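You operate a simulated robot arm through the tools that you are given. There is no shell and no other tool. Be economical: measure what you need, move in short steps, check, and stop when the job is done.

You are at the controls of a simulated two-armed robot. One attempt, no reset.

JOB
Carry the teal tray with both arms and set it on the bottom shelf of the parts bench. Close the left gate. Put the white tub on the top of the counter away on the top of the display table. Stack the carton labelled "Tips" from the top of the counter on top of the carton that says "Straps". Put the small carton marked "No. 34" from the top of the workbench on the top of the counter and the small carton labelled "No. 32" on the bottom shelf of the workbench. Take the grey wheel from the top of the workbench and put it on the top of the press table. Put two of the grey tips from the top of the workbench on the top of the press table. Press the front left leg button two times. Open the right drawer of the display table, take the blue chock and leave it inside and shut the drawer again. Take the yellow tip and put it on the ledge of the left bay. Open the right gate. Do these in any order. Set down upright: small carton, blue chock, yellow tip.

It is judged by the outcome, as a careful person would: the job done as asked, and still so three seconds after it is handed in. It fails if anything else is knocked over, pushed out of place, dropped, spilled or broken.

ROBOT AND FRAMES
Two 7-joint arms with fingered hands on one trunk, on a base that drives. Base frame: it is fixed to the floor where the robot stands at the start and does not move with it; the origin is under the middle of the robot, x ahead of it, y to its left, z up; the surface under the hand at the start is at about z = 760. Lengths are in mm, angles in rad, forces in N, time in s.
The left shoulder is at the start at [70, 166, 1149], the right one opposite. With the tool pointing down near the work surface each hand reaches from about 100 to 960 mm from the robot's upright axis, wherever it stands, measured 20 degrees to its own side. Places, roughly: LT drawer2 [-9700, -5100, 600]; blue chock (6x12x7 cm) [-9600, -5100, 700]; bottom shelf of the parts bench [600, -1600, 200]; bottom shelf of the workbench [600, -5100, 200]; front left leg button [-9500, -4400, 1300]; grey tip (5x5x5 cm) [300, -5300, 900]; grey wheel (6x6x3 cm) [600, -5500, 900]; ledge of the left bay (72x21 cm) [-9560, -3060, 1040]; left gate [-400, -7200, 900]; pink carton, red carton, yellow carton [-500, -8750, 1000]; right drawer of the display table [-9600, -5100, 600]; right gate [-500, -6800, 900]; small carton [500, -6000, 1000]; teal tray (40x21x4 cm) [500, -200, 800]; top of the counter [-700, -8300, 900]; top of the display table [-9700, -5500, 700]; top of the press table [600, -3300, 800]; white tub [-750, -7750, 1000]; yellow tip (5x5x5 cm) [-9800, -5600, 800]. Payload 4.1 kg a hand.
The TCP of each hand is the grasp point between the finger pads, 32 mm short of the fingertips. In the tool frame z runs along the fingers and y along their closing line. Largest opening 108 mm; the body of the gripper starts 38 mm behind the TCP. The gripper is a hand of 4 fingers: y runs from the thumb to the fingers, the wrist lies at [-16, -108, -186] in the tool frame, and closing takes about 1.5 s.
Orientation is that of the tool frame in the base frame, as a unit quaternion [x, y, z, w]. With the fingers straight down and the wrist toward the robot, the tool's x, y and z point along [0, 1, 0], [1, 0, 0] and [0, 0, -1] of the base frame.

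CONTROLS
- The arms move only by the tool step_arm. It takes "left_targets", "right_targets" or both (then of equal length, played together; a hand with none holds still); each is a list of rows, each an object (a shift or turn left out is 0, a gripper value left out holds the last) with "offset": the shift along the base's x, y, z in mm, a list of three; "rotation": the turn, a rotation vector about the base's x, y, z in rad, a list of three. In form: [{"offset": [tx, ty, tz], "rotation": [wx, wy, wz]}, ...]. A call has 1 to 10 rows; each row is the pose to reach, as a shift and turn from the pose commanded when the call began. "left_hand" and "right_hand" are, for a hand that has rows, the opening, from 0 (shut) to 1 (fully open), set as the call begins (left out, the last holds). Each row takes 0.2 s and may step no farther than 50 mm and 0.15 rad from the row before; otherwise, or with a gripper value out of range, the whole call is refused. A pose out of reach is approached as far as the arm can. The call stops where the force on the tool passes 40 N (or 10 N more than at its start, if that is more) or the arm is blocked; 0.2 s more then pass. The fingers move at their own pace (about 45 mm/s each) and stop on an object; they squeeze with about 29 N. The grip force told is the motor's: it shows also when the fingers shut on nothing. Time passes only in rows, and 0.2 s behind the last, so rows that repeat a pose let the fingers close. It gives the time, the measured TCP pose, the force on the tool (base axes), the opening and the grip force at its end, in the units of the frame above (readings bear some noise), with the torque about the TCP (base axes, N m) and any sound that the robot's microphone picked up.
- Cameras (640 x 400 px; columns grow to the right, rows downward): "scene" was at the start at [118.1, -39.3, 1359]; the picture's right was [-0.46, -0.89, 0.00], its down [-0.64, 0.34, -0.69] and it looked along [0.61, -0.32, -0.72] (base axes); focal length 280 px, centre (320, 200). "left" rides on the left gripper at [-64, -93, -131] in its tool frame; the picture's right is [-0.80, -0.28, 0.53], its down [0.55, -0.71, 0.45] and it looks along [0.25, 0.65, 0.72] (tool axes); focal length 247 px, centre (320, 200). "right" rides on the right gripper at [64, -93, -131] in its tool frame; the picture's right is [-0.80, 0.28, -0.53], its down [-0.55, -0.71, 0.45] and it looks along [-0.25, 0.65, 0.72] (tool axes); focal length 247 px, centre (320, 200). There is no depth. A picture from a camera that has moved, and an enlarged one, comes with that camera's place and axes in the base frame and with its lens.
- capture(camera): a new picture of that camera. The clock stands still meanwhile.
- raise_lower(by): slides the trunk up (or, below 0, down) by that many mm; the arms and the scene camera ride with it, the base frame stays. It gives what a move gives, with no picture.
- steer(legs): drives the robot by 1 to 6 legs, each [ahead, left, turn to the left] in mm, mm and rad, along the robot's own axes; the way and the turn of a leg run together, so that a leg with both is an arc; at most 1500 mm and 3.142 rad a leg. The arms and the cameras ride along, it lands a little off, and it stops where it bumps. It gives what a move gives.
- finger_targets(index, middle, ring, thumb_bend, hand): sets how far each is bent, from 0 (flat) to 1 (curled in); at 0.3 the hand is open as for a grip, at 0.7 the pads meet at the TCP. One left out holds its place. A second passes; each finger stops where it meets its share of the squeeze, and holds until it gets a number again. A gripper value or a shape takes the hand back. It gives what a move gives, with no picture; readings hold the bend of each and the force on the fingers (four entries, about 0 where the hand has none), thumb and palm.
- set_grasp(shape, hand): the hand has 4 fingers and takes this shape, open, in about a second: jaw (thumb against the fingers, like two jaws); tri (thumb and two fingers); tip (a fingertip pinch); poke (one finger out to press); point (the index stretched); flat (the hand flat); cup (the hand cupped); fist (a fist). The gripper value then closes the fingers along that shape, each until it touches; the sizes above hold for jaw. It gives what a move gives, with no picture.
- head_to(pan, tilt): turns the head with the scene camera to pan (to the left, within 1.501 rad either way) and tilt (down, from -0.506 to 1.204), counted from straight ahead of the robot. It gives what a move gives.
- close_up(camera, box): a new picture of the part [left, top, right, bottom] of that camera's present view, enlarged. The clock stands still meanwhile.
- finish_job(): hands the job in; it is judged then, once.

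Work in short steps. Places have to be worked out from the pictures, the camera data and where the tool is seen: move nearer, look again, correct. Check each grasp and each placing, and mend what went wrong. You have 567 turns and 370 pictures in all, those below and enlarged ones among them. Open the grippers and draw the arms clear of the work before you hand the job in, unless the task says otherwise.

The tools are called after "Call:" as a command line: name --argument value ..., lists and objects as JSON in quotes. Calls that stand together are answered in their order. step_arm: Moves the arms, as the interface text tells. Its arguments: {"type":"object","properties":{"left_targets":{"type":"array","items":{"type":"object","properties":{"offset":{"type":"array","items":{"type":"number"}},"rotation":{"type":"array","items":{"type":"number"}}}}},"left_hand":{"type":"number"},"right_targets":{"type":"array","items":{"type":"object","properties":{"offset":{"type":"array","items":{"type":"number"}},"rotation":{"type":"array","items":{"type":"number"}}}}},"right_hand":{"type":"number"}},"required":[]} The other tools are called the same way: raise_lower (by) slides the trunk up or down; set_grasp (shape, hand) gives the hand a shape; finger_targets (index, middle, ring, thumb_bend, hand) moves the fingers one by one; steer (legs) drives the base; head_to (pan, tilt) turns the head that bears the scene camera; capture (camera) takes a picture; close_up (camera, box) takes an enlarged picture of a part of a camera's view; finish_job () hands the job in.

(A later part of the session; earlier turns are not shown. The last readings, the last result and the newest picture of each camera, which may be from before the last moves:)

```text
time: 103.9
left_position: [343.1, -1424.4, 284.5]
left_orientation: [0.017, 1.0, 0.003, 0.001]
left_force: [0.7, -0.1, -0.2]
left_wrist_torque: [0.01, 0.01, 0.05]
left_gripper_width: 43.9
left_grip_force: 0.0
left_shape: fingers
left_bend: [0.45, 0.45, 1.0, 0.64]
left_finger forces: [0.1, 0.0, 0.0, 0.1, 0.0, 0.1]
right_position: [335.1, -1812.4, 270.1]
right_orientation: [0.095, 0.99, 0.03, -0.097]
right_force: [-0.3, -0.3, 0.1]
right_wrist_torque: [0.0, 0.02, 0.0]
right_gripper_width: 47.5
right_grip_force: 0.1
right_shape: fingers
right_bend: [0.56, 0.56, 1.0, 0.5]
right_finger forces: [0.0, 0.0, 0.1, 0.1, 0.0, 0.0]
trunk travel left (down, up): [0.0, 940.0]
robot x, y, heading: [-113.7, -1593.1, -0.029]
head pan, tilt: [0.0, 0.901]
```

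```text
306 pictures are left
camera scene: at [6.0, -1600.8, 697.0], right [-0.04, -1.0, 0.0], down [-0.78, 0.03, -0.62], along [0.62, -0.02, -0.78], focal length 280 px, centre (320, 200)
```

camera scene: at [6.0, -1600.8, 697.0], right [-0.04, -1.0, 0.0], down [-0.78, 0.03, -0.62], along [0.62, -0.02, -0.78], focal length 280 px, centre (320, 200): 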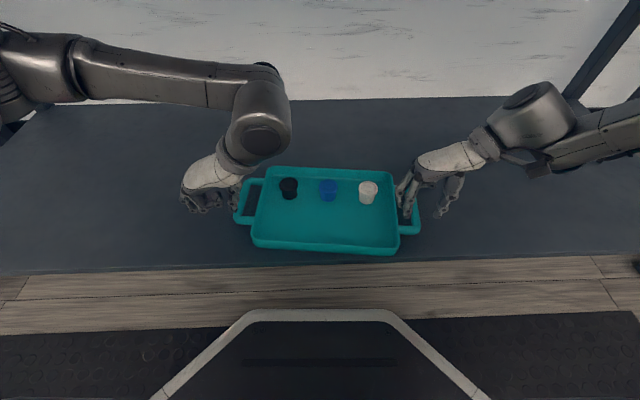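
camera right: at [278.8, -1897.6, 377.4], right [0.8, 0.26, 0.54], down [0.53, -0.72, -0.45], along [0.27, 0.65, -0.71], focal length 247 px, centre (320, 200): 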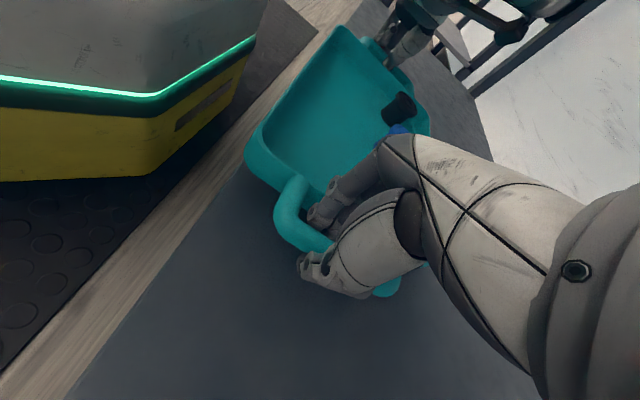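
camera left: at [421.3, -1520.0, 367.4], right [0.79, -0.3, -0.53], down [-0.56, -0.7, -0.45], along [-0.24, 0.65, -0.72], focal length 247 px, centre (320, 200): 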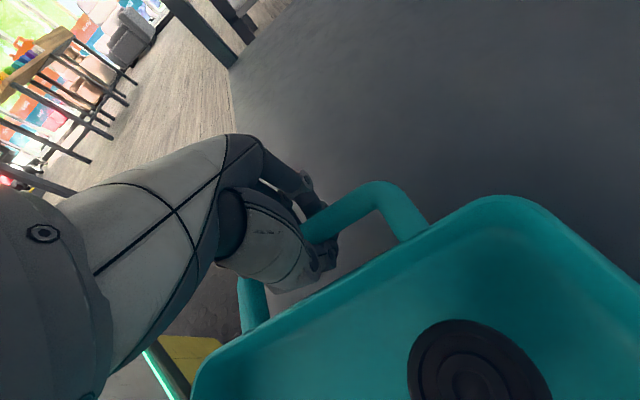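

The tray stays put. I back right out and raise the trunk.

Call:
steer --legs '[[-480, 0, 0.03]]'

Call:
raise_lower --by 655

Call:
head_to --pan 0 --tilt 0.6

Call:
capture --camera "scene"

```text
time: 106.8
left_position: [-142.0, -1401.6, 285.1]
left_orientation: [0.004, 1.0, 0.002, 0.001]
left_force: [0.5, -0.2, -0.2]
left_wrist_torque: [-0.01, 0.03, -0.01]
left_gripper_width: 43.9
left_grip_force: 0.1
left_shape: fingers
left_bend: [0.45, 0.45, 1.0, 0.64]
left_finger forces: [0.0, 0.0, 0.1, 0.1, 0.0, 0.0]
right_position: [-141.7, -1790.5, 268.9]
right_orientation: [0.082, 0.991, 0.029, -0.098]
right_force: [-0.7, -0.4, -0.2]
right_wrist_torque: [0.03, 0.02, 0.04]
right_gripper_width: 47.5
right_grip_force: 0.0
right_shape: fingers
right_bend: [0.56, 0.56, 1.0, 0.5]
right_finger forces: [0.0, 0.0, 0.1, 0.0, 0.0, 0.0]
trunk travel left (down, up): [0.0, 940.0]
robot x, y, heading: [-599.2, -1582.4, -0.017]
head pan, tilt: [0.0, 0.901]
```

```text
refused: 655 is not a number from -400 to 400
```

```text
time: 107.6
left_position: [-141.5, -1401.7, 284.3]
left_orientation: [0.004, 1.0, 0.003, 0.001]
left_force: [0.2, 0.2, 0.3]
left_wrist_torque: [0.01, 0.0, -0.02]
left_gripper_width: 43.8
left_grip_force: 0.0
left_shape: fingers
left_bend: [0.45, 0.45, 1.0, 0.64]
left_finger forces: [0.1, 0.0, 0.0, 0.0, 0.0, 0.0]
right_position: [-141.7, -1788.5, 268.7]
right_orientation: [0.081, 0.992, 0.028, -0.097]
right_force: [0.0, 0.0, 0.2]
right_wrist_torque: [0.0, -0.01, 0.01]
right_gripper_width: 47.7
right_grip_force: 0.0
right_shape: fingers
right_bend: [0.56, 0.56, 1.0, 0.5]
right_finger forces: [0.0, 0.1, 0.0, 0.1, 0.0, 0.0]
trunk travel left (down, up): [0.0, 940.0]
robot x, y, heading: [-597.2, -1583.9, -0.006]
head pan, tilt: [0.0, 0.6]
```

```text
305 pictures are left
camera scene: at [-462.4, -1586.8, 721.5], right [-0.01, -1.0, 0.0], down [-0.57, 0.01, -0.82], along [0.82, -0.01, -0.57], focal length 280 px, centre (320, 200)
```

scene: 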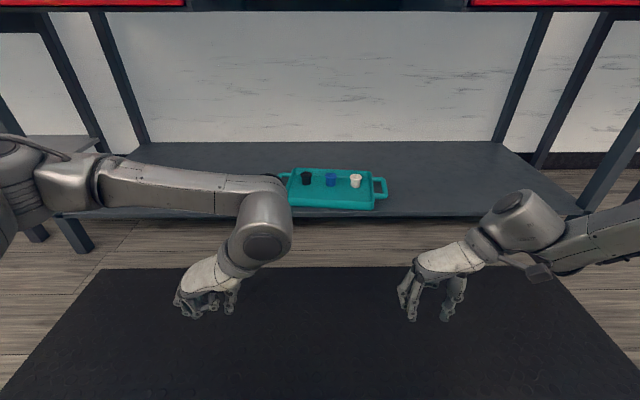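

Tray placed. I raise the trunk back to the starting height, restore both hands to the standard yaw, and look along the aisle to the right.

Call:
raise_lower --by 400

Call:
raise_lower --by 255

Call:
step_arm --left_targets '[{"offset": [0, 0, 8], "rotation": [0, 0, -0.15]}, {"offset": [0, 8, 16], "rotation": [0, 0, -0.3]}, {"offset": [0, 16, 24], "rotation": [0, 0, -0.45]}, {"offset": [0, 24, 32], "rotation": [0, 0, -0.6]}, {"offset": [0, 32, 40], "rotation": [0, 0, -0.75]}, {"offset": [0, 40, 50], "rotation": [0, 0, -0.9]}, {"offset": [0, 50, 60], "rotation": [0, 0, -1.05]}, {"offset": [0, 60, 70], "rotation": [0, 0, -1.2]}, {"offset": [0, 60, 80], "rotation": [0, 0, -1.35]}, {"offset": [0, 60, 80], "rotation": [0, 0, -1.5]}]' --right_targets '[{"offset": [0, 0, 8], "rotation": [0, 0, -0.14]}, {"offset": [0, -8, 16], "rotation": [0, 0, -0.28]}, {"offset": [0, -16, 24], "rotation": [0, 0, -0.42]}, {"offset": [0, -24, 32], "rotation": [0, 0, -0.56]}, {"offset": [0, -32, 40], "rotation": [0, 0, -0.7]}, {"offset": [0, -40, 50], "rotation": [0, 0, -0.84]}, {"offset": [0, -50, 60], "rotation": [0, 0, -0.98]}, {"offset": [0, -60, 70], "rotation": [0, 0, -1.12]}, {"offset": [0, -60, 80], "rotation": [0, 0, -1.26]}, {"offset": [0, -60, 80], "rotation": [0, 0, -1.4]}]'

Call:
set_grasp --hand "left" --shape "jaw"

Call:
set_grasp --hand "right" --shape "jaw"

Call:
head_to --pan -1.4 --tilt 0.4

Call:
capture --camera "scene"

```text
time: 111.4
left_position: [-142.9, -1401.5, 684.2]
left_orientation: [0.005, 1.0, 0.003, 0.001]
left_force: [-0.1, 0.1, -0.1]
left_wrist_torque: [-0.02, 0.0, 0.0]
left_gripper_width: 44.0
left_grip_force: 0.0
left_shape: fingers
left_bend: [0.45, 0.45, 1.0, 0.64]
left_finger forces: [0.1, 0.1, 0.0, 0.1, 0.1, 0.0]
right_position: [-140.5, -1789.3, 669.5]
right_orientation: [0.081, 0.992, 0.029, -0.097]
right_force: [-0.4, 0.2, 0.2]
right_wrist_torque: [-0.01, -0.01, 0.02]
right_gripper_width: 47.7
right_grip_force: 0.0
right_shape: fingers
right_bend: [0.56, 0.56, 1.0, 0.5]
right_finger forces: [0.0, 0.1, 0.0, 0.1, 0.1, 0.0]
trunk travel left (down, up): [-400.0, 540.0]
robot x, y, heading: [-594.5, -1585.3, -0.007]
head pan, tilt: [0.0, 0.6]
```

```text
time: 114.0
left_position: [-142.4, -1402.7, 939.7]
left_orientation: [0.003, 1.0, 0.002, 0.001]
left_force: [0.6, -0.2, 0.3]
left_wrist_torque: [-0.01, -0.01, 0.02]
left_gripper_width: 44.0
left_grip_force: 0.0
left_shape: fingers
left_bend: [0.45, 0.45, 1.0, 0.64]
left_finger forces: [0.1, 0.1, 0.1, 0.0, 0.1, 0.0]
right_position: [-140.8, -1789.5, 924.8]
right_orientation: [0.082, 0.991, 0.029, -0.097]
right_force: [0.1, -0.3, 0.0]
right_wrist_torque: [0.01, 0.0, 0.02]
right_gripper_width: 47.5
right_grip_force: 0.0
right_shape: fingers
right_bend: [0.56, 0.56, 1.0, 0.5]
right_finger forces: [0.0, 0.0, 0.1, 0.0, 0.0, 0.0]
trunk travel left (down, up): [-655.0, 285.0]
robot x, y, heading: [-598.8, -1580.4, -0.01]
head pan, tilt: [0.0, 0.6]
```

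```text
time: 116.2
left_position: [-142.7, -1339.7, 1020.0]
left_orientation: [0.685, 0.729, 0.001, 0.003]
left_force: [-0.1, 1.1, -0.1]
left_wrist_torque: [-0.01, 0.01, -0.04]
left_gripper_width: 43.7
left_grip_force: 0.1
left_shape: fingers
left_bend: [0.45, 0.45, 1.0, 0.64]
left_finger forces: [0.1, 0.1, 0.0, 0.0, 0.0, 0.0]
right_position: [-141.5, -1846.8, 1005.2]
right_orientation: [0.701, 0.706, 0.084, -0.054]
right_force: [-0.2, -0.2, 0.3]
right_wrist_torque: [-0.02, 0.03, 0.03]
right_gripper_width: 47.4
right_grip_force: 0.1
right_shape: fingers
right_bend: [0.56, 0.56, 1.0, 0.5]
right_finger forces: [0.0, 0.0, 0.0, 0.0, 0.0, 0.1]
trunk travel left (down, up): [-655.0, 285.0]
robot x, y, heading: [-596.7, -1585.1, -0.008]
head pan, tilt: [0.0, 0.6]
```

```text
time: 117.1
left_position: [-142.7, -1340.8, 1019.2]
left_orientation: [0.684, 0.73, 0.002, 0.002]
left_force: [0.1, 0.2, -0.9]
left_wrist_torque: [-0.02, 0.01, 0.04]
left_gripper_width: 107.7
left_grip_force: 0.0
left_shape: jaw
left_bend: [0.3, 0.3, 0.3, 0.3]
left_finger forces: [0.1, 0.0, 0.0, 0.1, 0.0, 0.0]
right_position: [-140.8, -1849.9, 1004.6]
right_orientation: [0.701, 0.706, 0.085, -0.056]
right_force: [0.5, 0.1, -0.5]
right_wrist_torque: [-0.01, 0.03, 0.0]
right_gripper_width: 47.2
right_grip_force: 0.0
right_shape: fingers
right_bend: [0.56, 0.56, 1.0, 0.5]
right_finger forces: [0.1, 0.1, 0.1, 0.0, 0.1, 0.0]
trunk travel left (down, up): [-655.0, 285.0]
robot x, y, heading: [-597.5, -1580.6, -0.006]
head pan, tilt: [0.0, 0.6]
```

```text
time: 118.0
left_position: [-142.4, -1340.8, 1018.7]
left_orientation: [0.684, 0.73, 0.001, 0.003]
left_force: [-0.1, -1.0, -0.6]
left_wrist_torque: [0.02, -0.03, 0.0]
left_gripper_width: 107.5
left_grip_force: 0.1
left_shape: jaw
left_bend: [0.3, 0.3, 0.3, 0.3]
left_finger forces: [0.0, 0.0, 0.1, 0.1, 0.0, 0.0]
right_position: [-141.3, -1849.9, 1003.8]
right_orientation: [0.701, 0.706, 0.084, -0.055]
right_force: [0.2, -0.8, -1.1]
right_wrist_torque: [0.02, -0.02, -0.04]
right_gripper_width: 107.4
right_grip_force: 0.1
right_shape: jaw
right_bend: [0.3, 0.3, 0.3, 0.3]
right_finger forces: [0.1, 0.0, 0.0, 0.1, 0.1, 0.0]
trunk travel left (down, up): [-655.0, 285.0]
robot x, y, heading: [-596.6, -1582.7, -0.008]
head pan, tilt: [0.0, 0.6]
```

```text
time: 119.5
left_position: [-142.6, -1339.8, 1020.9]
left_orientation: [0.684, 0.73, 0.002, 0.003]
left_force: [0.4, -0.6, -0.4]
left_wrist_torque: [0.01, 0.02, -0.01]
left_gripper_width: 107.5
left_grip_force: 0.1
left_shape: jaw
left_bend: [0.3, 0.3, 0.3, 0.3]
left_finger forces: [0.0, 0.0, 0.0, 0.0, 0.0, 0.1]
right_position: [-141.7, -1848.4, 1003.2]
right_orientation: [0.7, 0.707, 0.084, -0.055]
right_force: [-0.1, -0.3, -0.4]
right_wrist_torque: [0.04, 0.0, 0.0]
right_gripper_width: 108.0
right_grip_force: 0.0
right_shape: jaw
right_bend: [0.3, 0.3, 0.3, 0.3]
right_finger forces: [0.1, 0.1, 0.1, 0.0, 0.0, 0.0]
trunk travel left (down, up): [-655.0, 285.0]
robot x, y, heading: [-593.9, -1586.7, -0.008]
head pan, tilt: [-1.4, 0.4]
```

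```text
304 pictures are left
camera scene: at [-535.6, -1677.4, 1394.8], right [-0.99, -0.16, 0.0], down [-0.06, 0.38, -0.92], along [0.15, -0.91, -0.39], focal length 280 px, centre (320, 200)
```

scene: 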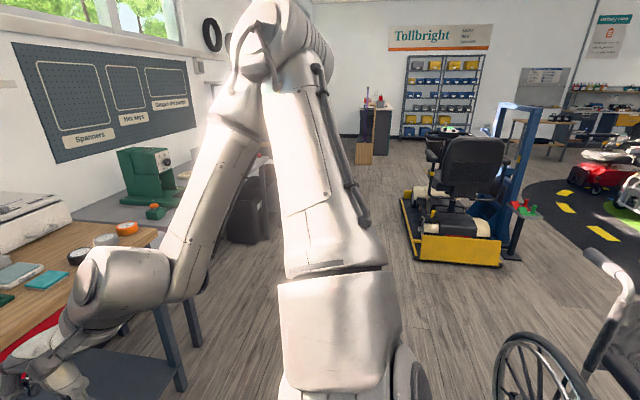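

The aisle along x≈-600 is clear. I straighten the right hand and slide along to the workbench.

Call:
step_arm --right_targets '[{"rotation": [-0.1, 0.02, -0.005]}, {"rotation": [-0.197, 0.041, -0.01]}]' --left_targets '[{"rotation": [0, 0, -0.03]}, {"rotation": [0, 0, -0.065]}]'

Call:
steer --legs '[[0, -1300, 0], [0, -1300, 0], [0, -1000, 0.008]]'

Call:
head_to --pan -0.2 --tilt 0.6

Call:
capture --camera "scene"

```text
time: 120.1
left_position: [-141.4, -1341.6, 1020.9]
left_orientation: [0.708, 0.706, 0.002, 0.002]
left_force: [-0.3, 0.1, 0.7]
left_wrist_torque: [-0.01, 0.0, -0.03]
left_gripper_width: 107.7
left_grip_force: 0.0
left_shape: jaw
left_bend: [0.3, 0.3, 0.3, 0.3]
left_finger forces: [0.1, 0.1, 0.1, 0.1, 0.0, 0.0]
right_position: [-115.9, -1861.2, 996.2]
right_orientation: [0.708, 0.706, 0.001, -0.002]
right_force: [0.4, -0.1, 0.0]
right_wrist_torque: [0.01, 0.02, 0.02]
right_gripper_width: 107.8
right_grip_force: 0.1
right_shape: jaw
right_bend: [0.3, 0.3, 0.3, 0.3]
right_finger forces: [0.1, 0.0, 0.0, 0.0, 0.1, 0.1]
right hand out of reach, approached as far as the arm can: row 1, 2
trunk travel left (down, up): [-655.0, 285.0]
robot x, y, heading: [-596.1, -1583.9, -0.015]
head pan, tilt: [-1.4, 0.4]
```

```text
time: 137.5
left_position: [-217.3, -4934.1, 1020.3]
left_orientation: [0.712, 0.702, 0.001, 0.002]
left_force: [-0.4, -0.4, -0.6]
left_wrist_torque: [-0.01, 0.02, -0.02]
left_gripper_width: 107.8
left_grip_force: 0.0
left_shape: jaw
left_bend: [0.3, 0.3, 0.3, 0.3]
left_finger forces: [0.1, 0.1, 0.0, 0.0, 0.0, 0.1]
right_position: [-196.2, -5453.2, 996.0]
right_orientation: [0.712, 0.702, 0.0, -0.001]
right_force: [-1.5, 0.5, -0.7]
right_wrist_torque: [-0.03, -0.01, -0.03]
right_gripper_width: 107.6
right_grip_force: 0.1
right_shape: jaw
right_bend: [0.3, 0.3, 0.3, 0.3]
right_finger forces: [0.1, 0.1, 0.0, 0.1, 0.0, 0.1]
trunk travel left (down, up): [-655.0, 285.0]
robot x, y, heading: [-672.5, -5175.5, -0.023]
head pan, tilt: [-1.4, 0.4]
```

```text
time: 138.9
left_position: [-217.1, -4935.0, 1018.8]
left_orientation: [0.712, 0.702, 0.001, 0.003]
left_force: [-0.5, -0.4, -0.3]
left_wrist_torque: [0.01, 0.01, 0.01]
left_gripper_width: 107.7
left_grip_force: 0.0
left_shape: jaw
left_bend: [0.3, 0.3, 0.3, 0.3]
left_finger forces: [0.0, 0.0, 0.0, 0.0, 0.1, 0.0]
right_position: [-197.8, -5451.9, 995.6]
right_orientation: [0.712, 0.703, 0.001, -0.001]
right_force: [0.0, -0.4, -0.1]
right_wrist_torque: [-0.01, 0.01, -0.01]
right_gripper_width: 107.7
right_grip_force: 0.1
right_shape: jaw
right_bend: [0.3, 0.3, 0.3, 0.3]
right_finger forces: [0.0, 0.0, 0.0, 0.1, 0.1, 0.1]
trunk travel left (down, up): [-655.0, 285.0]
robot x, y, heading: [-676.0, -5171.5, -0.026]
head pan, tilt: [-0.201, 0.6]
```

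```text
303 pictures are left
camera scene: at [-541.3, -5193.5, 1376.5], right [-0.22, -0.98, 0.0], down [-0.55, 0.12, -0.83], along [0.8, -0.18, -0.56], focal length 280 px, centre (320, 200)
```

scene: 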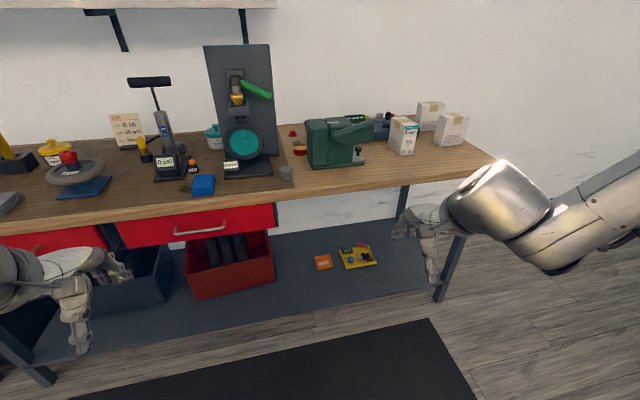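

I enlarge the workbench top to find the wheel, tips and cartons.

Call:
close_up --camera "scene" --box '[270, 90, 490, 200]'

Call:
close_up --camera "scene" --box '[20, 90, 300, 230]'

```text
2.91 times, centred on (380, 145) of scene
camera zoom: at [-541.3, -5193.5, 1376.5], right [-0.22, -0.98, 0.0], down [-0.55, 0.12, -0.83], along [0.8, -0.18, -0.56], focal length 816 px, centre (146, 360)
```

zoom: 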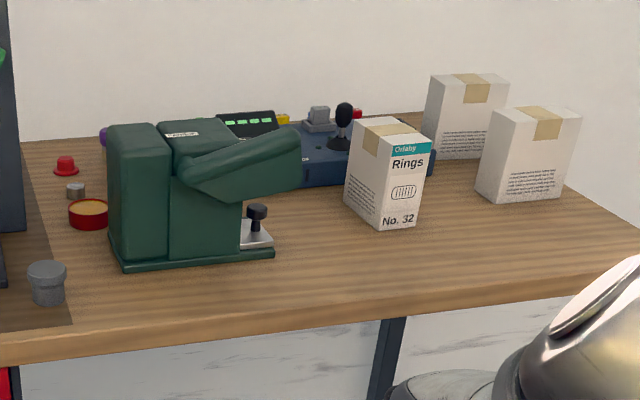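

```text
2.29 times, centred on (160, 160) of scene
camera zoom: at [-541.3, -5193.5, 1376.5], right [-0.22, -0.98, 0.0], down [-0.55, 0.12, -0.83], along [0.8, -0.18, -0.56], focal length 641 px, centre (686, 291)
```

zoom: 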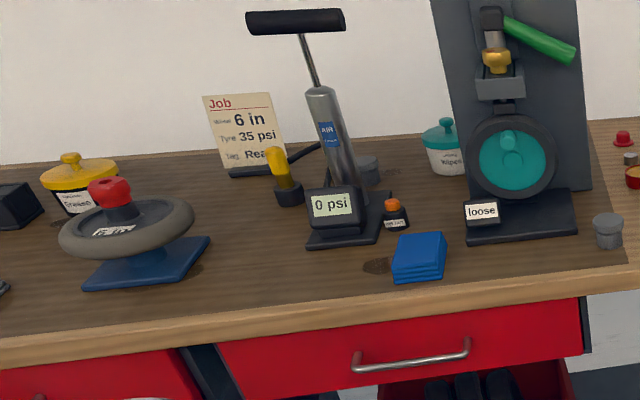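

No. 32 carton is visible; two others face away, and the wheel may hide behind the green machine. I slide right to y≈-6000 and look again.

Call:
steer --legs '[[0, -800, 0.026]]'

Call:
head_to --pan 0.1 --tilt 0.5

Call:
capture --camera "scene"

Call:
head_to --pan -1.1 --tilt 0.5

Call:
capture --camera "scene"

```text
time: 143.2
left_position: [-227.9, -5719.1, 1019.9]
left_orientation: [0.701, 0.714, 0.001, 0.003]
left_force: [0.8, 0.9, -0.3]
left_wrist_torque: [-0.02, 0.0, 0.03]
left_gripper_width: 107.7
left_grip_force: 0.1
left_shape: jaw
left_bend: [0.3, 0.3, 0.3, 0.3]
left_finger forces: [0.0, 0.0, 0.0, 0.0, 0.1, 0.0]
right_position: [-192.4, -6238.4, 996.4]
right_orientation: [0.702, 0.713, 0.001, -0.001]
right_force: [0.3, -0.2, -0.2]
right_wrist_torque: [0.02, 0.0, 0.0]
right_gripper_width: 107.7
right_grip_force: 0.1
right_shape: jaw
right_bend: [0.3, 0.3, 0.3, 0.3]
right_finger forces: [0.0, 0.0, 0.0, 0.0, 0.0, 0.0]
trunk travel left (down, up): [-655.0, 285.0]
robot x, y, heading: [-682.3, -5969.1, 0.009]
head pan, tilt: [-0.201, 0.6]
```

```text
time: 144.0
left_position: [-228.6, -5719.8, 1019.9]
left_orientation: [0.7, 0.714, 0.002, 0.003]
left_force: [0.2, -0.4, -0.1]
left_wrist_torque: [-0.02, 0.03, -0.01]
left_gripper_width: 107.7
left_grip_force: 0.0
left_shape: jaw
left_bend: [0.3, 0.3, 0.3, 0.3]
left_finger forces: [0.0, 0.0, 0.0, 0.0, 0.0, 0.1]
right_position: [-193.3, -6238.0, 996.6]
right_orientation: [0.701, 0.713, 0.001, -0.001]
right_force: [-0.8, -0.6, 0.0]
right_wrist_torque: [0.02, -0.01, 0.03]
right_gripper_width: 107.5
right_grip_force: 0.0
right_shape: jaw
right_bend: [0.3, 0.3, 0.3, 0.3]
right_finger forces: [0.0, 0.1, 0.1, 0.1, 0.0, 0.1]
trunk travel left (down, up): [-655.0, 285.0]
robot x, y, heading: [-680.6, -5969.2, 0.01]
head pan, tilt: [0.099, 0.499]
```

```text
300 pictures are left
camera scene: at [-541.8, -5961.8, 1385.6], right [0.11, -0.99, 0.0], down [-0.48, -0.05, -0.88], along [0.87, 0.09, -0.48], focal length 280 px, centre (320, 200)
```

scene: 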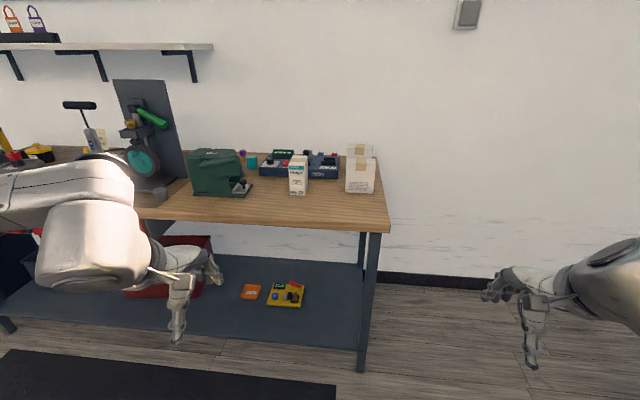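

```text
time: 145.4
left_position: [-228.1, -5718.8, 1018.9]
left_orientation: [0.701, 0.713, 0.001, 0.002]
left_force: [0.3, -0.7, 0.3]
left_wrist_torque: [0.03, 0.03, 0.0]
left_gripper_width: 107.5
left_grip_force: 0.1
left_shape: jaw
left_bend: [0.3, 0.3, 0.3, 0.3]
left_finger forces: [0.1, 0.0, 0.1, 0.0, 0.1, 0.0]
right_position: [-194.7, -6236.9, 995.8]
right_orientation: [0.701, 0.713, 0.001, 0.0]
right_force: [-0.3, 0.0, 0.0]
right_wrist_torque: [-0.02, -0.02, 0.01]
right_gripper_width: 108.0
right_grip_force: 0.0
right_shape: jaw
right_bend: [0.3, 0.3, 0.3, 0.3]
right_finger forces: [0.0, 0.0, 0.1, 0.1, 0.1, 0.0]
trunk travel left (down, up): [-655.0, 285.0]
robot x, y, heading: [-678.4, -5968.8, 0.013]
head pan, tilt: [-1.1, 0.499]
```

```text
299 pictures are left
camera scene: at [-590.1, -6052.3, 1385.6], right [-0.89, -0.46, 0.0], down [-0.22, 0.42, -0.88], along [0.41, -0.78, -0.48], focal length 280 px, centre (320, 200)
```

scene: 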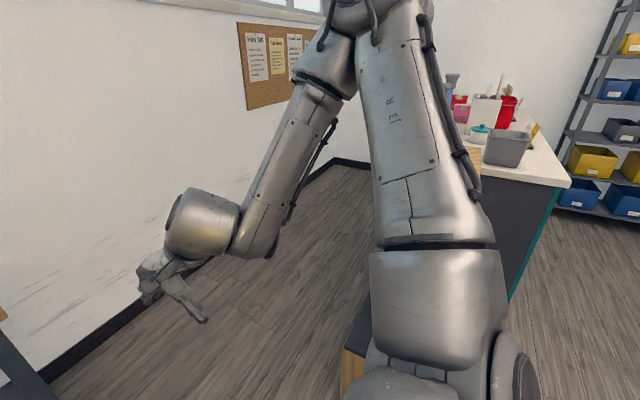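

To see the gates and counter clearly past my arm, I turn right in place.

Call:
steer --legs '[[0, 0, -1.3]]'

Call:
head_to --pan 0 --tilt 0.4

Call:
capture --camera "scene"

```text
time: 149.0
left_position: [-314.4, -6333.7, 1019.9]
left_orientation: [0.989, 0.148, 0.0, 0.003]
left_force: [-0.4, 0.3, 0.3]
left_wrist_torque: [0.0, 0.0, -0.01]
left_gripper_width: 107.6
left_grip_force: 0.0
left_shape: jaw
left_bend: [0.3, 0.3, 0.3, 0.3]
left_finger forces: [0.0, 0.0, 0.0, 0.0, 0.0, 0.1]
right_position: [-803.0, -6510.7, 995.5]
right_orientation: [0.989, 0.147, 0.002, 0.001]
right_force: [0.1, 0.4, 0.1]
right_wrist_torque: [-0.02, -0.02, 0.03]
right_gripper_width: 107.6
right_grip_force: 0.2
right_shape: jaw
right_bend: [0.3, 0.3, 0.3, 0.3]
right_finger forces: [0.0, 0.1, 0.0, 0.1, 0.0, 0.1]
trunk travel left (down, up): [-655.0, 285.0]
robot x, y, heading: [-682.1, -5963.7, -1.284]
head pan, tilt: [-1.1, 0.499]
```

```text
time: 150.3
left_position: [-314.7, -6334.0, 1020.3]
left_orientation: [0.989, 0.148, 0.0, 0.002]
left_force: [0.4, -0.2, -0.2]
left_wrist_torque: [0.0, 0.01, 0.0]
left_gripper_width: 107.7
left_grip_force: 0.2
left_shape: jaw
left_bend: [0.3, 0.3, 0.3, 0.3]
left_finger forces: [0.1, 0.1, 0.0, 0.1, 0.0, 0.0]
right_position: [-802.8, -6509.9, 996.4]
right_orientation: [0.989, 0.147, 0.001, 0.001]
right_force: [-0.2, 0.3, -0.7]
right_wrist_torque: [0.03, -0.03, 0.01]
right_gripper_width: 107.9
right_grip_force: 0.1
right_shape: jaw
right_bend: [0.3, 0.3, 0.3, 0.3]
right_finger forces: [0.0, 0.1, 0.0, 0.1, 0.1, 0.0]
trunk travel left (down, up): [-655.0, 285.0]
robot x, y, heading: [-676.2, -5968.4, -1.291]
head pan, tilt: [0.0, 0.4]
```

```text
298 pictures are left
camera scene: at [-641.9, -6109.1, 1394.7], right [-0.96, -0.28, 0.0], down [-0.11, 0.37, -0.92], along [0.26, -0.88, -0.39], focal length 280 px, centre (320, 200)
```

scene: 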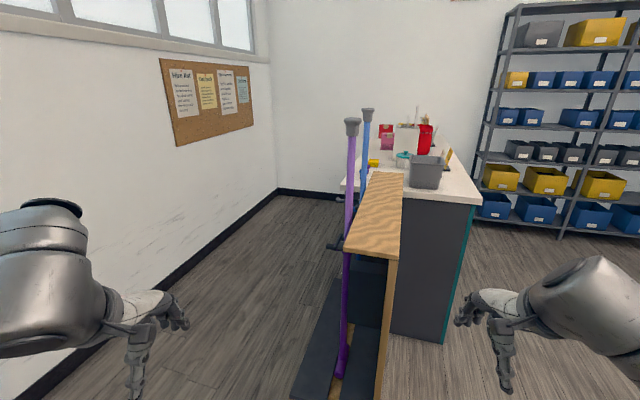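

The "gates" belong to the cane rack (purple and blue canes), which faces +x; the counter is behind it. I drive into the open floor beyond the bench end and turn to face the cartons from the right side.

Call:
steer --legs '[[890, 450, 0], [0, 0, 2.6]]'

Call:
head_to --pan 0 --tilt 0.4

Call:
capture --camera "scene"

```text
time: 152.3
left_position: [-189.8, -6468.0, 1021.0]
left_orientation: [0.989, 0.146, 0.0, 0.004]
left_force: [0.1, -0.4, 0.5]
left_wrist_torque: [0.02, -0.01, 0.0]
left_gripper_width: 107.8
left_grip_force: 0.1
left_shape: jaw
left_bend: [0.3, 0.3, 0.3, 0.3]
left_finger forces: [0.0, 0.0, 0.0, 0.0, 0.0, 0.0]
right_position: [-685.2, -6643.3, 994.1]
right_orientation: [0.991, 0.136, 0.001, -0.002]
right_force: [-16.5, 3.4, 5.4]
right_wrist_torque: [-0.31, -0.58, -0.55]
right_gripper_width: 107.8
right_grip_force: 0.0
right_shape: jaw
right_bend: [0.3, 0.3, 0.3, 0.3]
right_finger forces: [16.2, 0.0, 0.0, 0.0, 0.0, 0.1]
trunk travel left (down, up): [-655.0, 285.0]
robot x, y, heading: [-552.7, -6102.9, -1.285]
head pan, tilt: [0.0, 0.4]
stopped in leg 1: the force on the tool passed its limit at 76 N (the readings are from after the stop); the commanded pose is now the measured one
```

```text
time: 152.9
left_position: [-191.4, -6466.2, 1021.2]
left_orientation: [0.989, 0.146, 0.002, 0.003]
left_force: [-0.1, 0.1, -0.2]
left_wrist_torque: [-0.02, 0.01, 0.02]
left_gripper_width: 107.6
left_grip_force: 0.1
left_shape: jaw
left_bend: [0.3, 0.3, 0.3, 0.3]
left_finger forces: [0.0, 0.1, 0.0, 0.0, 0.0, 0.1]
right_position: [-686.2, -6643.1, 993.7]
right_orientation: [0.99, 0.139, 0.002, -0.001]
right_force: [-18.4, 2.0, 6.9]
right_wrist_torque: [-0.35, -0.65, -0.64]
right_gripper_width: 107.8
right_grip_force: 0.0
right_shape: jaw
right_bend: [0.31, 0.3, 0.3, 0.3]
right_finger forces: [18.6, 0.1, 0.0, 0.0, 0.0, 0.0]
trunk travel left (down, up): [-655.0, 285.0]
robot x, y, heading: [-555.8, -6103.9, -1.281]
head pan, tilt: [0.0, 0.4]
```

```text
297 pictures are left
camera scene: at [-520.7, -6241.2, 1395.0], right [-0.96, -0.28, 0.0], down [-0.11, 0.37, -0.92], along [0.26, -0.88, -0.39], focal length 280 px, centre (320, 200)
```

scene: 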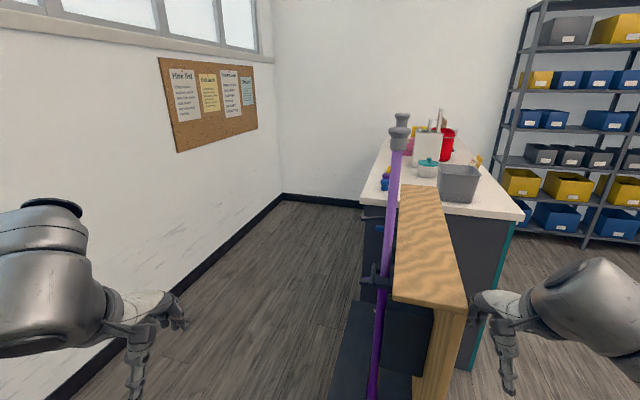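

My right hand touched the rack top (it is taller than I judged). I retreat the way I came.

Call:
steer --legs '[[-60, -60, 0], [-300, -20, 0]]'

Call:
capture --camera "scene"

```text
time: 155.6
left_position: [-368.6, -6145.2, 1020.1]
left_orientation: [0.989, 0.146, 0.0, 0.002]
left_force: [0.2, 0.0, -0.3]
left_wrist_torque: [-0.01, -0.02, -0.02]
left_gripper_width: 107.7
left_grip_force: 0.1
left_shape: jaw
left_bend: [0.3, 0.3, 0.3, 0.3]
left_finger forces: [0.0, 0.0, 0.1, 0.0, 0.0, 0.1]
right_position: [-862.3, -6319.8, 994.6]
right_orientation: [0.99, 0.139, 0.001, -0.002]
right_force: [-0.1, 0.1, 0.4]
right_wrist_torque: [0.01, 0.01, 0.0]
right_gripper_width: 107.6
right_grip_force: 0.1
right_shape: jaw
right_bend: [0.3, 0.3, 0.3, 0.3]
right_finger forces: [0.0, 0.0, 0.1, 0.1, 0.2, 0.1]
trunk travel left (down, up): [-655.0, 285.0]
robot x, y, heading: [-733.5, -5781.5, -1.284]
head pan, tilt: [0.0, 0.4]
```

```text
296 pictures are left
camera scene: at [-695.6, -5918.7, 1394.8], right [-0.96, -0.28, 0.0], down [-0.11, 0.37, -0.92], along [0.26, -0.88, -0.39], focal length 280 px, centre (320, 200)
```

scene: 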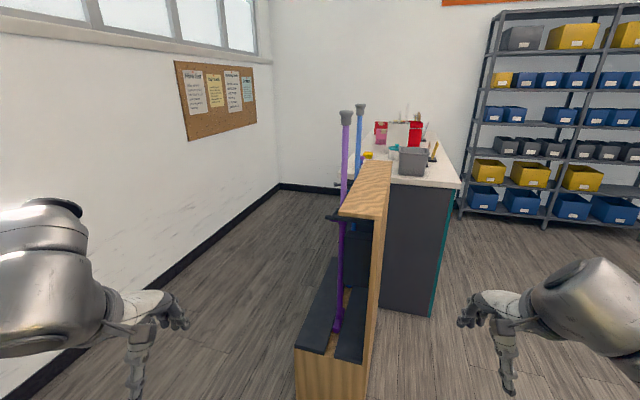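

The rack top is at z≈970, near end y≈-6760, base out to x≈-260; it looks undisturbed. I go back to the bench front facing +x, close to the cartons, and will read labels there.

Call:
steer --legs '[[0, 0, 1.284], [450, -250, 0]]'

Call:
head_to --pan -0.1 --tilt 0.6

Call:
capture --camera "scene"

```text
time: 161.8
left_position: [175.0, -5792.2, 1019.8]
left_orientation: [0.707, 0.707, 0.0, 0.003]
left_force: [0.1, 0.4, 0.4]
left_wrist_torque: [-0.02, 0.02, -0.01]
left_gripper_width: 107.8
left_grip_force: 0.1
left_shape: jaw
left_bend: [0.3, 0.3, 0.3, 0.3]
left_finger forces: [0.1, 0.1, 0.0, 0.0, 0.1, 0.0]
right_position: [201.5, -6316.5, 994.2]
right_orientation: [0.713, 0.702, -0.001, -0.002]
right_force: [-1.0, 0.0, 0.2]
right_wrist_torque: [0.01, 0.01, 0.01]
right_gripper_width: 107.7
right_grip_force: 0.1
right_shape: jaw
right_bend: [0.3, 0.3, 0.3, 0.3]
right_finger forces: [0.1, 0.1, 0.0, 0.0, 0.0, 0.1]
trunk travel left (down, up): [-655.0, 285.0]
robot x, y, heading: [-277.8, -6037.1, -0.008]
head pan, tilt: [0.0, 0.4]
```

```text
time: 162.5
left_position: [176.1, -5794.0, 1018.5]
left_orientation: [0.707, 0.707, 0.001, 0.003]
left_force: [0.5, -0.7, 0.3]
left_wrist_torque: [-0.03, 0.01, -0.01]
left_gripper_width: 107.7
left_grip_force: 0.1
left_shape: jaw
left_bend: [0.3, 0.3, 0.3, 0.3]
left_finger forces: [0.0, 0.0, 0.0, 0.0, 0.1, 0.0]
right_position: [201.1, -6314.9, 993.8]
right_orientation: [0.713, 0.701, -0.001, -0.003]
right_force: [0.3, -0.2, -0.6]
right_wrist_torque: [0.01, -0.01, 0.01]
right_gripper_width: 107.6
right_grip_force: 0.1
right_shape: jaw
right_bend: [0.3, 0.3, 0.3, 0.3]
right_finger forces: [0.0, 0.0, 0.0, 0.0, 0.0, 0.1]
trunk travel left (down, up): [-655.0, 285.0]
robot x, y, heading: [-276.4, -6035.9, -0.01]
head pan, tilt: [-0.099, 0.6]
```

```text
295 pictures are left
camera scene: at [-144.2, -6047.8, 1376.6], right [-0.11, -0.99, 0.0], down [-0.56, 0.06, -0.83], along [0.82, -0.09, -0.56], focal length 280 px, centre (320, 200)
```

scene: 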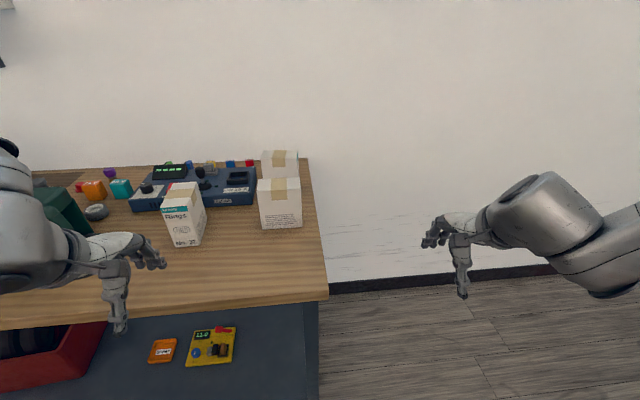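

Call:
close_up --camera "scene" --box '[60, 140, 320, 300]'

```text
2.46 times, centred on (190, 220) of scene
camera zoom: at [-144.2, -6047.8, 1376.6], right [-0.11, -0.99, 0.0], down [-0.56, 0.06, -0.83], along [0.82, -0.09, -0.56], focal length 690 px, centre (640, 151)
```

zoom: 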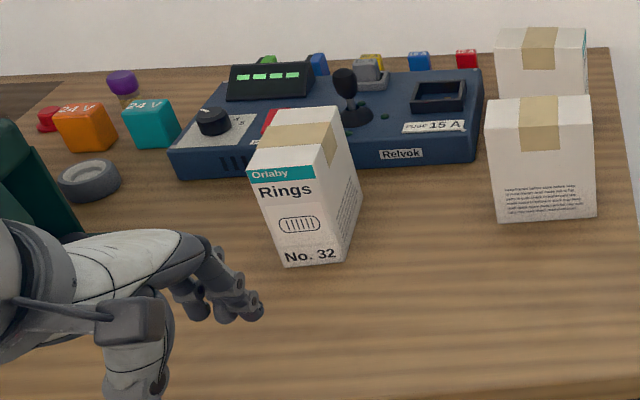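

Bench top z≈882. No. 32's label faces me; the other two cartons show wide text faces, so their labels are on the ±y ends. I turn the right hand to look at them from the right with its wrist camera.

Call:
step_arm --right_targets '[{"offset": [15, 0, 5], "rotation": [0, 0, 0.15]}, {"offset": [30, -5, 10], "rotation": [0, 0, 0.3]}, {"offset": [45, -10, 15], "rotation": [0, 0, 0.45]}, {"offset": [60, -15, 20], "rotation": [0, 0, 0.6]}, {"offset": [80, -20, 25], "rotation": [0, 0, 0.75]}, {"offset": [100, -20, 30], "rotation": [0, 0, 0.9]}, {"offset": [120, -20, 35], "rotation": [0, 0, 1.05]}, {"offset": [140, -20, 40], "rotation": [0, 0, 1.2]}, {"offset": [160, -20, 40], "rotation": [0, 0, 1.35]}, {"offset": [170, -20, 40], "rotation": [0, 0, 1.5]}]'

Call:
capture --camera "right"

```text
time: 164.7
left_position: [175.9, -5792.1, 1020.7]
left_orientation: [0.707, 0.707, 0.001, 0.003]
left_force: [-0.1, 0.1, 0.4]
left_wrist_torque: [-0.02, 0.01, 0.01]
left_gripper_width: 107.5
left_grip_force: 0.1
left_shape: jaw
left_bend: [0.3, 0.3, 0.3, 0.3]
left_finger forces: [0.0, 0.1, 0.0, 0.0, 0.1, 0.0]
right_position: [327.5, -6344.7, 1047.1]
right_orientation: [0.042, 0.999, -0.003, 0.001]
right_force: [0.4, 0.4, 0.2]
right_wrist_torque: [0.02, 0.01, -0.01]
right_gripper_width: 107.6
right_grip_force: 0.1
right_shape: jaw
right_bend: [0.3, 0.3, 0.3, 0.3]
right_finger forces: [0.1, 0.0, 0.0, 0.0, 0.1, 0.1]
right hand out of reach, approached as far as the arm can: row 9, 10
trunk travel left (down, up): [-655.0, 285.0]
robot x, y, heading: [-279.6, -6037.2, -0.012]
head pan, tilt: [-0.099, 0.6]
```

```text
293 pictures are left
camera right: at [253.1, -6430.5, 1178.6], right [0.82, 0.22, 0.53], down [0.49, -0.75, -0.44], along [0.3, 0.62, -0.72], focal length 247 px, centre (320, 200)
```

right: 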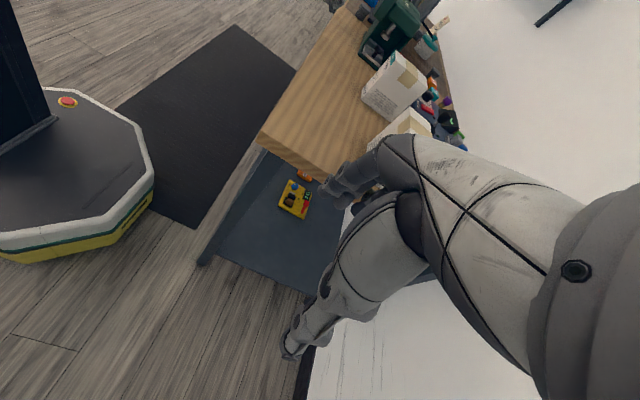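

The hand blocks that view. I shift the robot 300 mm right so the head camera sees the right-hand ends.

Call:
steer --legs '[[100, -300, 0.01]]'

Call:
head_to --pan 0.4 --tilt 0.5

Call:
close_up --camera "scene" --box '[160, 100, 480, 300]'

```text
time: 166.8
left_position: [272.8, -6085.6, 1021.2]
left_orientation: [0.704, 0.71, 0.001, 0.002]
left_force: [-0.3, 0.6, 0.5]
left_wrist_torque: [0.03, 0.0, 0.02]
left_gripper_width: 107.7
left_grip_force: 0.1
left_shape: jaw
left_bend: [0.3, 0.3, 0.3, 0.3]
left_finger forces: [0.1, 0.1, 0.0, 0.0, 0.0, 0.0]
right_position: [428.5, -6635.7, 1047.0]
right_orientation: [0.039, 0.999, -0.002, 0.001]
right_force: [1.1, -0.2, -0.5]
right_wrist_torque: [0.0, 0.02, 0.0]
right_gripper_width: 107.6
right_grip_force: 0.0
right_shape: jaw
right_bend: [0.3, 0.3, 0.3, 0.3]
right_finger forces: [0.1, 0.0, 0.0, 0.0, 0.0, 0.1]
trunk travel left (down, up): [-655.0, 285.0]
robot x, y, heading: [-182.5, -6334.5, 0.004]
head pan, tilt: [-0.099, 0.6]
```

```text
time: 167.8
left_position: [273.0, -6084.9, 1019.7]
left_orientation: [0.704, 0.71, 0.001, 0.003]
left_force: [-0.5, 0.4, 1.2]
left_wrist_torque: [0.0, 0.0, 0.0]
left_gripper_width: 107.6
left_grip_force: 0.0
left_shape: jaw
left_bend: [0.3, 0.3, 0.3, 0.3]
left_finger forces: [0.1, 0.1, 0.1, 0.0, 0.1, 0.0]
right_position: [428.2, -6635.3, 1047.2]
right_orientation: [0.039, 0.999, -0.003, 0.0]
right_force: [0.0, 0.2, 0.1]
right_wrist_torque: [0.0, -0.02, 0.04]
right_gripper_width: 107.6
right_grip_force: 0.0
right_shape: jaw
right_bend: [0.3, 0.3, 0.3, 0.3]
right_finger forces: [0.0, 0.0, 0.0, 0.0, 0.0, 0.0]
trunk travel left (down, up): [-655.0, 285.0]
robot x, y, heading: [-181.6, -6331.2, 0.001]
head pan, tilt: [0.4, 0.499]
```

```text
2.00 times, centred on (320, 200) of scene
camera zoom: at [-48.9, -6298.9, 1385.6], right [0.39, -0.92, 0.0], down [-0.44, -0.19, -0.88], along [0.81, 0.34, -0.48], focal length 561 px, centre (320, 200)
```

zoom: 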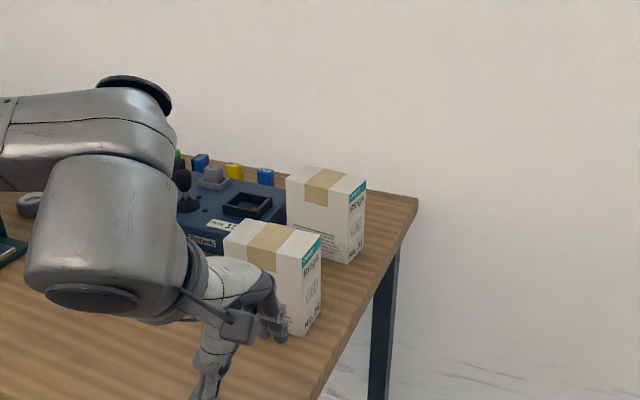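

Call:
close_up --camera "scene" --box '[300, 180, 350, 280]'

```text
4.00 times, centred on (325, 230) of scene
camera zoom: at [-48.9, -6298.9, 1385.6], right [0.39, -0.92, 0.0], down [-0.44, -0.19, -0.88], along [0.81, 0.34, -0.48], focal length 1122 px, centre (300, 80)
```

zoom: 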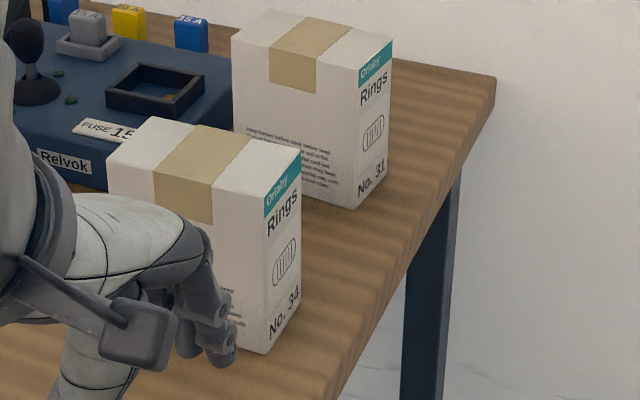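

The near one is No. 34 (the far one is No. 31). I move back to y≈-5960 and restore the right hand's yaw; then I'll take No. 32 with the left hand.

Call:
steer --legs '[[-90, 375, 0]]'

Call:
step_arm --right_targets '[{"offset": [-10, 0, 0], "rotation": [0, 0, -0.15]}, {"offset": [-20, 5, 0], "rotation": [0, 0, -0.3]}, {"offset": [-30, 10, 0], "rotation": [0, 0, -0.45]}, {"offset": [-40, 15, 0], "rotation": [0, 0, -0.6]}, {"offset": [-50, 20, 0], "rotation": [0, 0, -0.75]}, {"offset": [-60, 20, 0], "rotation": [0, 0, -0.9]}, {"offset": [-70, 20, 0], "rotation": [0, 0, -1.05]}, {"offset": [-80, 20, 0], "rotation": [0, 0, -1.2]}, {"offset": [-90, 20, 0], "rotation": [0, 0, -1.35]}, {"offset": [-100, 20, 0], "rotation": [0, 0, -1.49]}]' --left_targets '[{"offset": [0, 0, 15], "rotation": [0, 0, 0.15]}, {"offset": [0, 0, 30], "rotation": [0, 0, 0.3]}, {"offset": [0, 0, 45], "rotation": [0, 0, 0.45]}, {"offset": [0, 0, 60], "rotation": [0, 0, 0.6]}, {"offset": [0, 0, 75], "rotation": [0, 0, 0.75]}, {"offset": [0, 0, 90], "rotation": [0, 0, 0.9]}, {"offset": [0, 0, 100], "rotation": [0, 0, 1.05]}, {"offset": [0, 0, 100], "rotation": [0, 0, 1.2]}, {"offset": [0, 0, 100], "rotation": [0, 0, 1.35]}, {"offset": [0, 0, 100], "rotation": [0, 0, 1.5]}]'

Call:
head_to --pan 0.1 --tilt 0.6

Call:
capture --camera "scene"

```text
time: 170.2
left_position: [185.2, -5712.1, 1020.3]
left_orientation: [0.705, 0.709, 0.002, 0.002]
left_force: [-0.6, -0.1, 1.0]
left_wrist_torque: [0.02, 0.03, 0.0]
left_gripper_width: 107.6
left_grip_force: 0.0
left_shape: jaw
left_bend: [0.3, 0.3, 0.3, 0.3]
left_finger forces: [0.0, 0.0, 0.0, 0.0, 0.1, 0.0]
right_position: [339.0, -6263.4, 1045.7]
right_orientation: [0.039, 0.999, -0.003, 0.001]
right_force: [0.6, 0.5, 0.6]
right_wrist_torque: [-0.01, 0.01, -0.01]
right_gripper_width: 107.5
right_grip_force: 0.1
right_shape: jaw
right_bend: [0.3, 0.3, 0.3, 0.3]
right_finger forces: [0.1, 0.1, 0.1, 0.1, 0.0, 0.0]
trunk travel left (down, up): [-655.0, 285.0]
robot x, y, heading: [-270.6, -5955.1, 0.0]
head pan, tilt: [0.4, 0.499]
```

```text
time: 172.4
left_position: [184.1, -5712.3, 1120.6]
left_orientation: [0.031, 1.0, 0.003, 0.0]
left_force: [0.2, -0.1, 0.0]
left_wrist_torque: [-0.02, 0.0, 0.01]
left_gripper_width: 107.9
left_grip_force: 0.0
left_shape: jaw
left_bend: [0.3, 0.3, 0.3, 0.3]
left_finger forces: [0.0, 0.0, 0.1, 0.0, 0.0, 0.0]
right_position: [236.1, -6328.2, 1040.2]
right_orientation: [0.693, 0.721, 0.018, -0.018]
right_force: [0.9, 0.1, 1.0]
right_wrist_torque: [-0.01, -0.03, 0.0]
right_gripper_width: 107.7
right_grip_force: 0.0
right_shape: jaw
right_bend: [0.3, 0.3, 0.3, 0.3]
right_finger forces: [0.0, 0.1, 0.1, 0.1, 0.0, 0.0]
right hand out of reach, approached as far as the arm can: row 8, 9, 10
trunk travel left (down, up): [-655.0, 285.0]
robot x, y, heading: [-270.5, -5957.5, -0.002]
head pan, tilt: [0.4, 0.499]
```

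```text
time: 173.2
left_position: [183.5, -5712.2, 1119.9]
left_orientation: [0.032, 0.999, 0.003, 0.0]
left_force: [-0.2, -0.3, -0.4]
left_wrist_torque: [-0.02, -0.02, -0.01]
left_gripper_width: 107.5
left_grip_force: 0.1
left_shape: jaw
left_bend: [0.3, 0.3, 0.3, 0.3]
left_finger forces: [0.0, 0.2, 0.0, 0.1, 0.0, 0.0]
right_position: [236.0, -6326.7, 1041.4]
right_orientation: [0.692, 0.721, 0.018, -0.017]
right_force: [0.5, -0.1, 0.2]
right_wrist_torque: [0.01, 0.0, 0.01]
right_gripper_width: 107.8
right_grip_force: 0.1
right_shape: jaw
right_bend: [0.3, 0.3, 0.3, 0.3]
right_finger forces: [0.1, 0.0, 0.0, 0.0, 0.0, 0.1]
trunk travel left (down, up): [-655.0, 285.0]
robot x, y, heading: [-267.3, -5957.9, 0.003]
head pan, tilt: [0.099, 0.6]
```

```text
290 pictures are left
camera scene: at [-134.6, -5951.6, 1376.6], right [0.1, -0.99, 0.0], down [-0.56, -0.06, -0.83], along [0.82, 0.08, -0.56], focal length 280 px, centre (320, 200)
```

scene: 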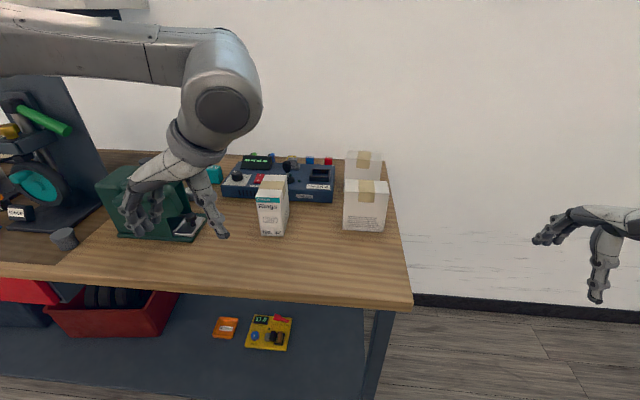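

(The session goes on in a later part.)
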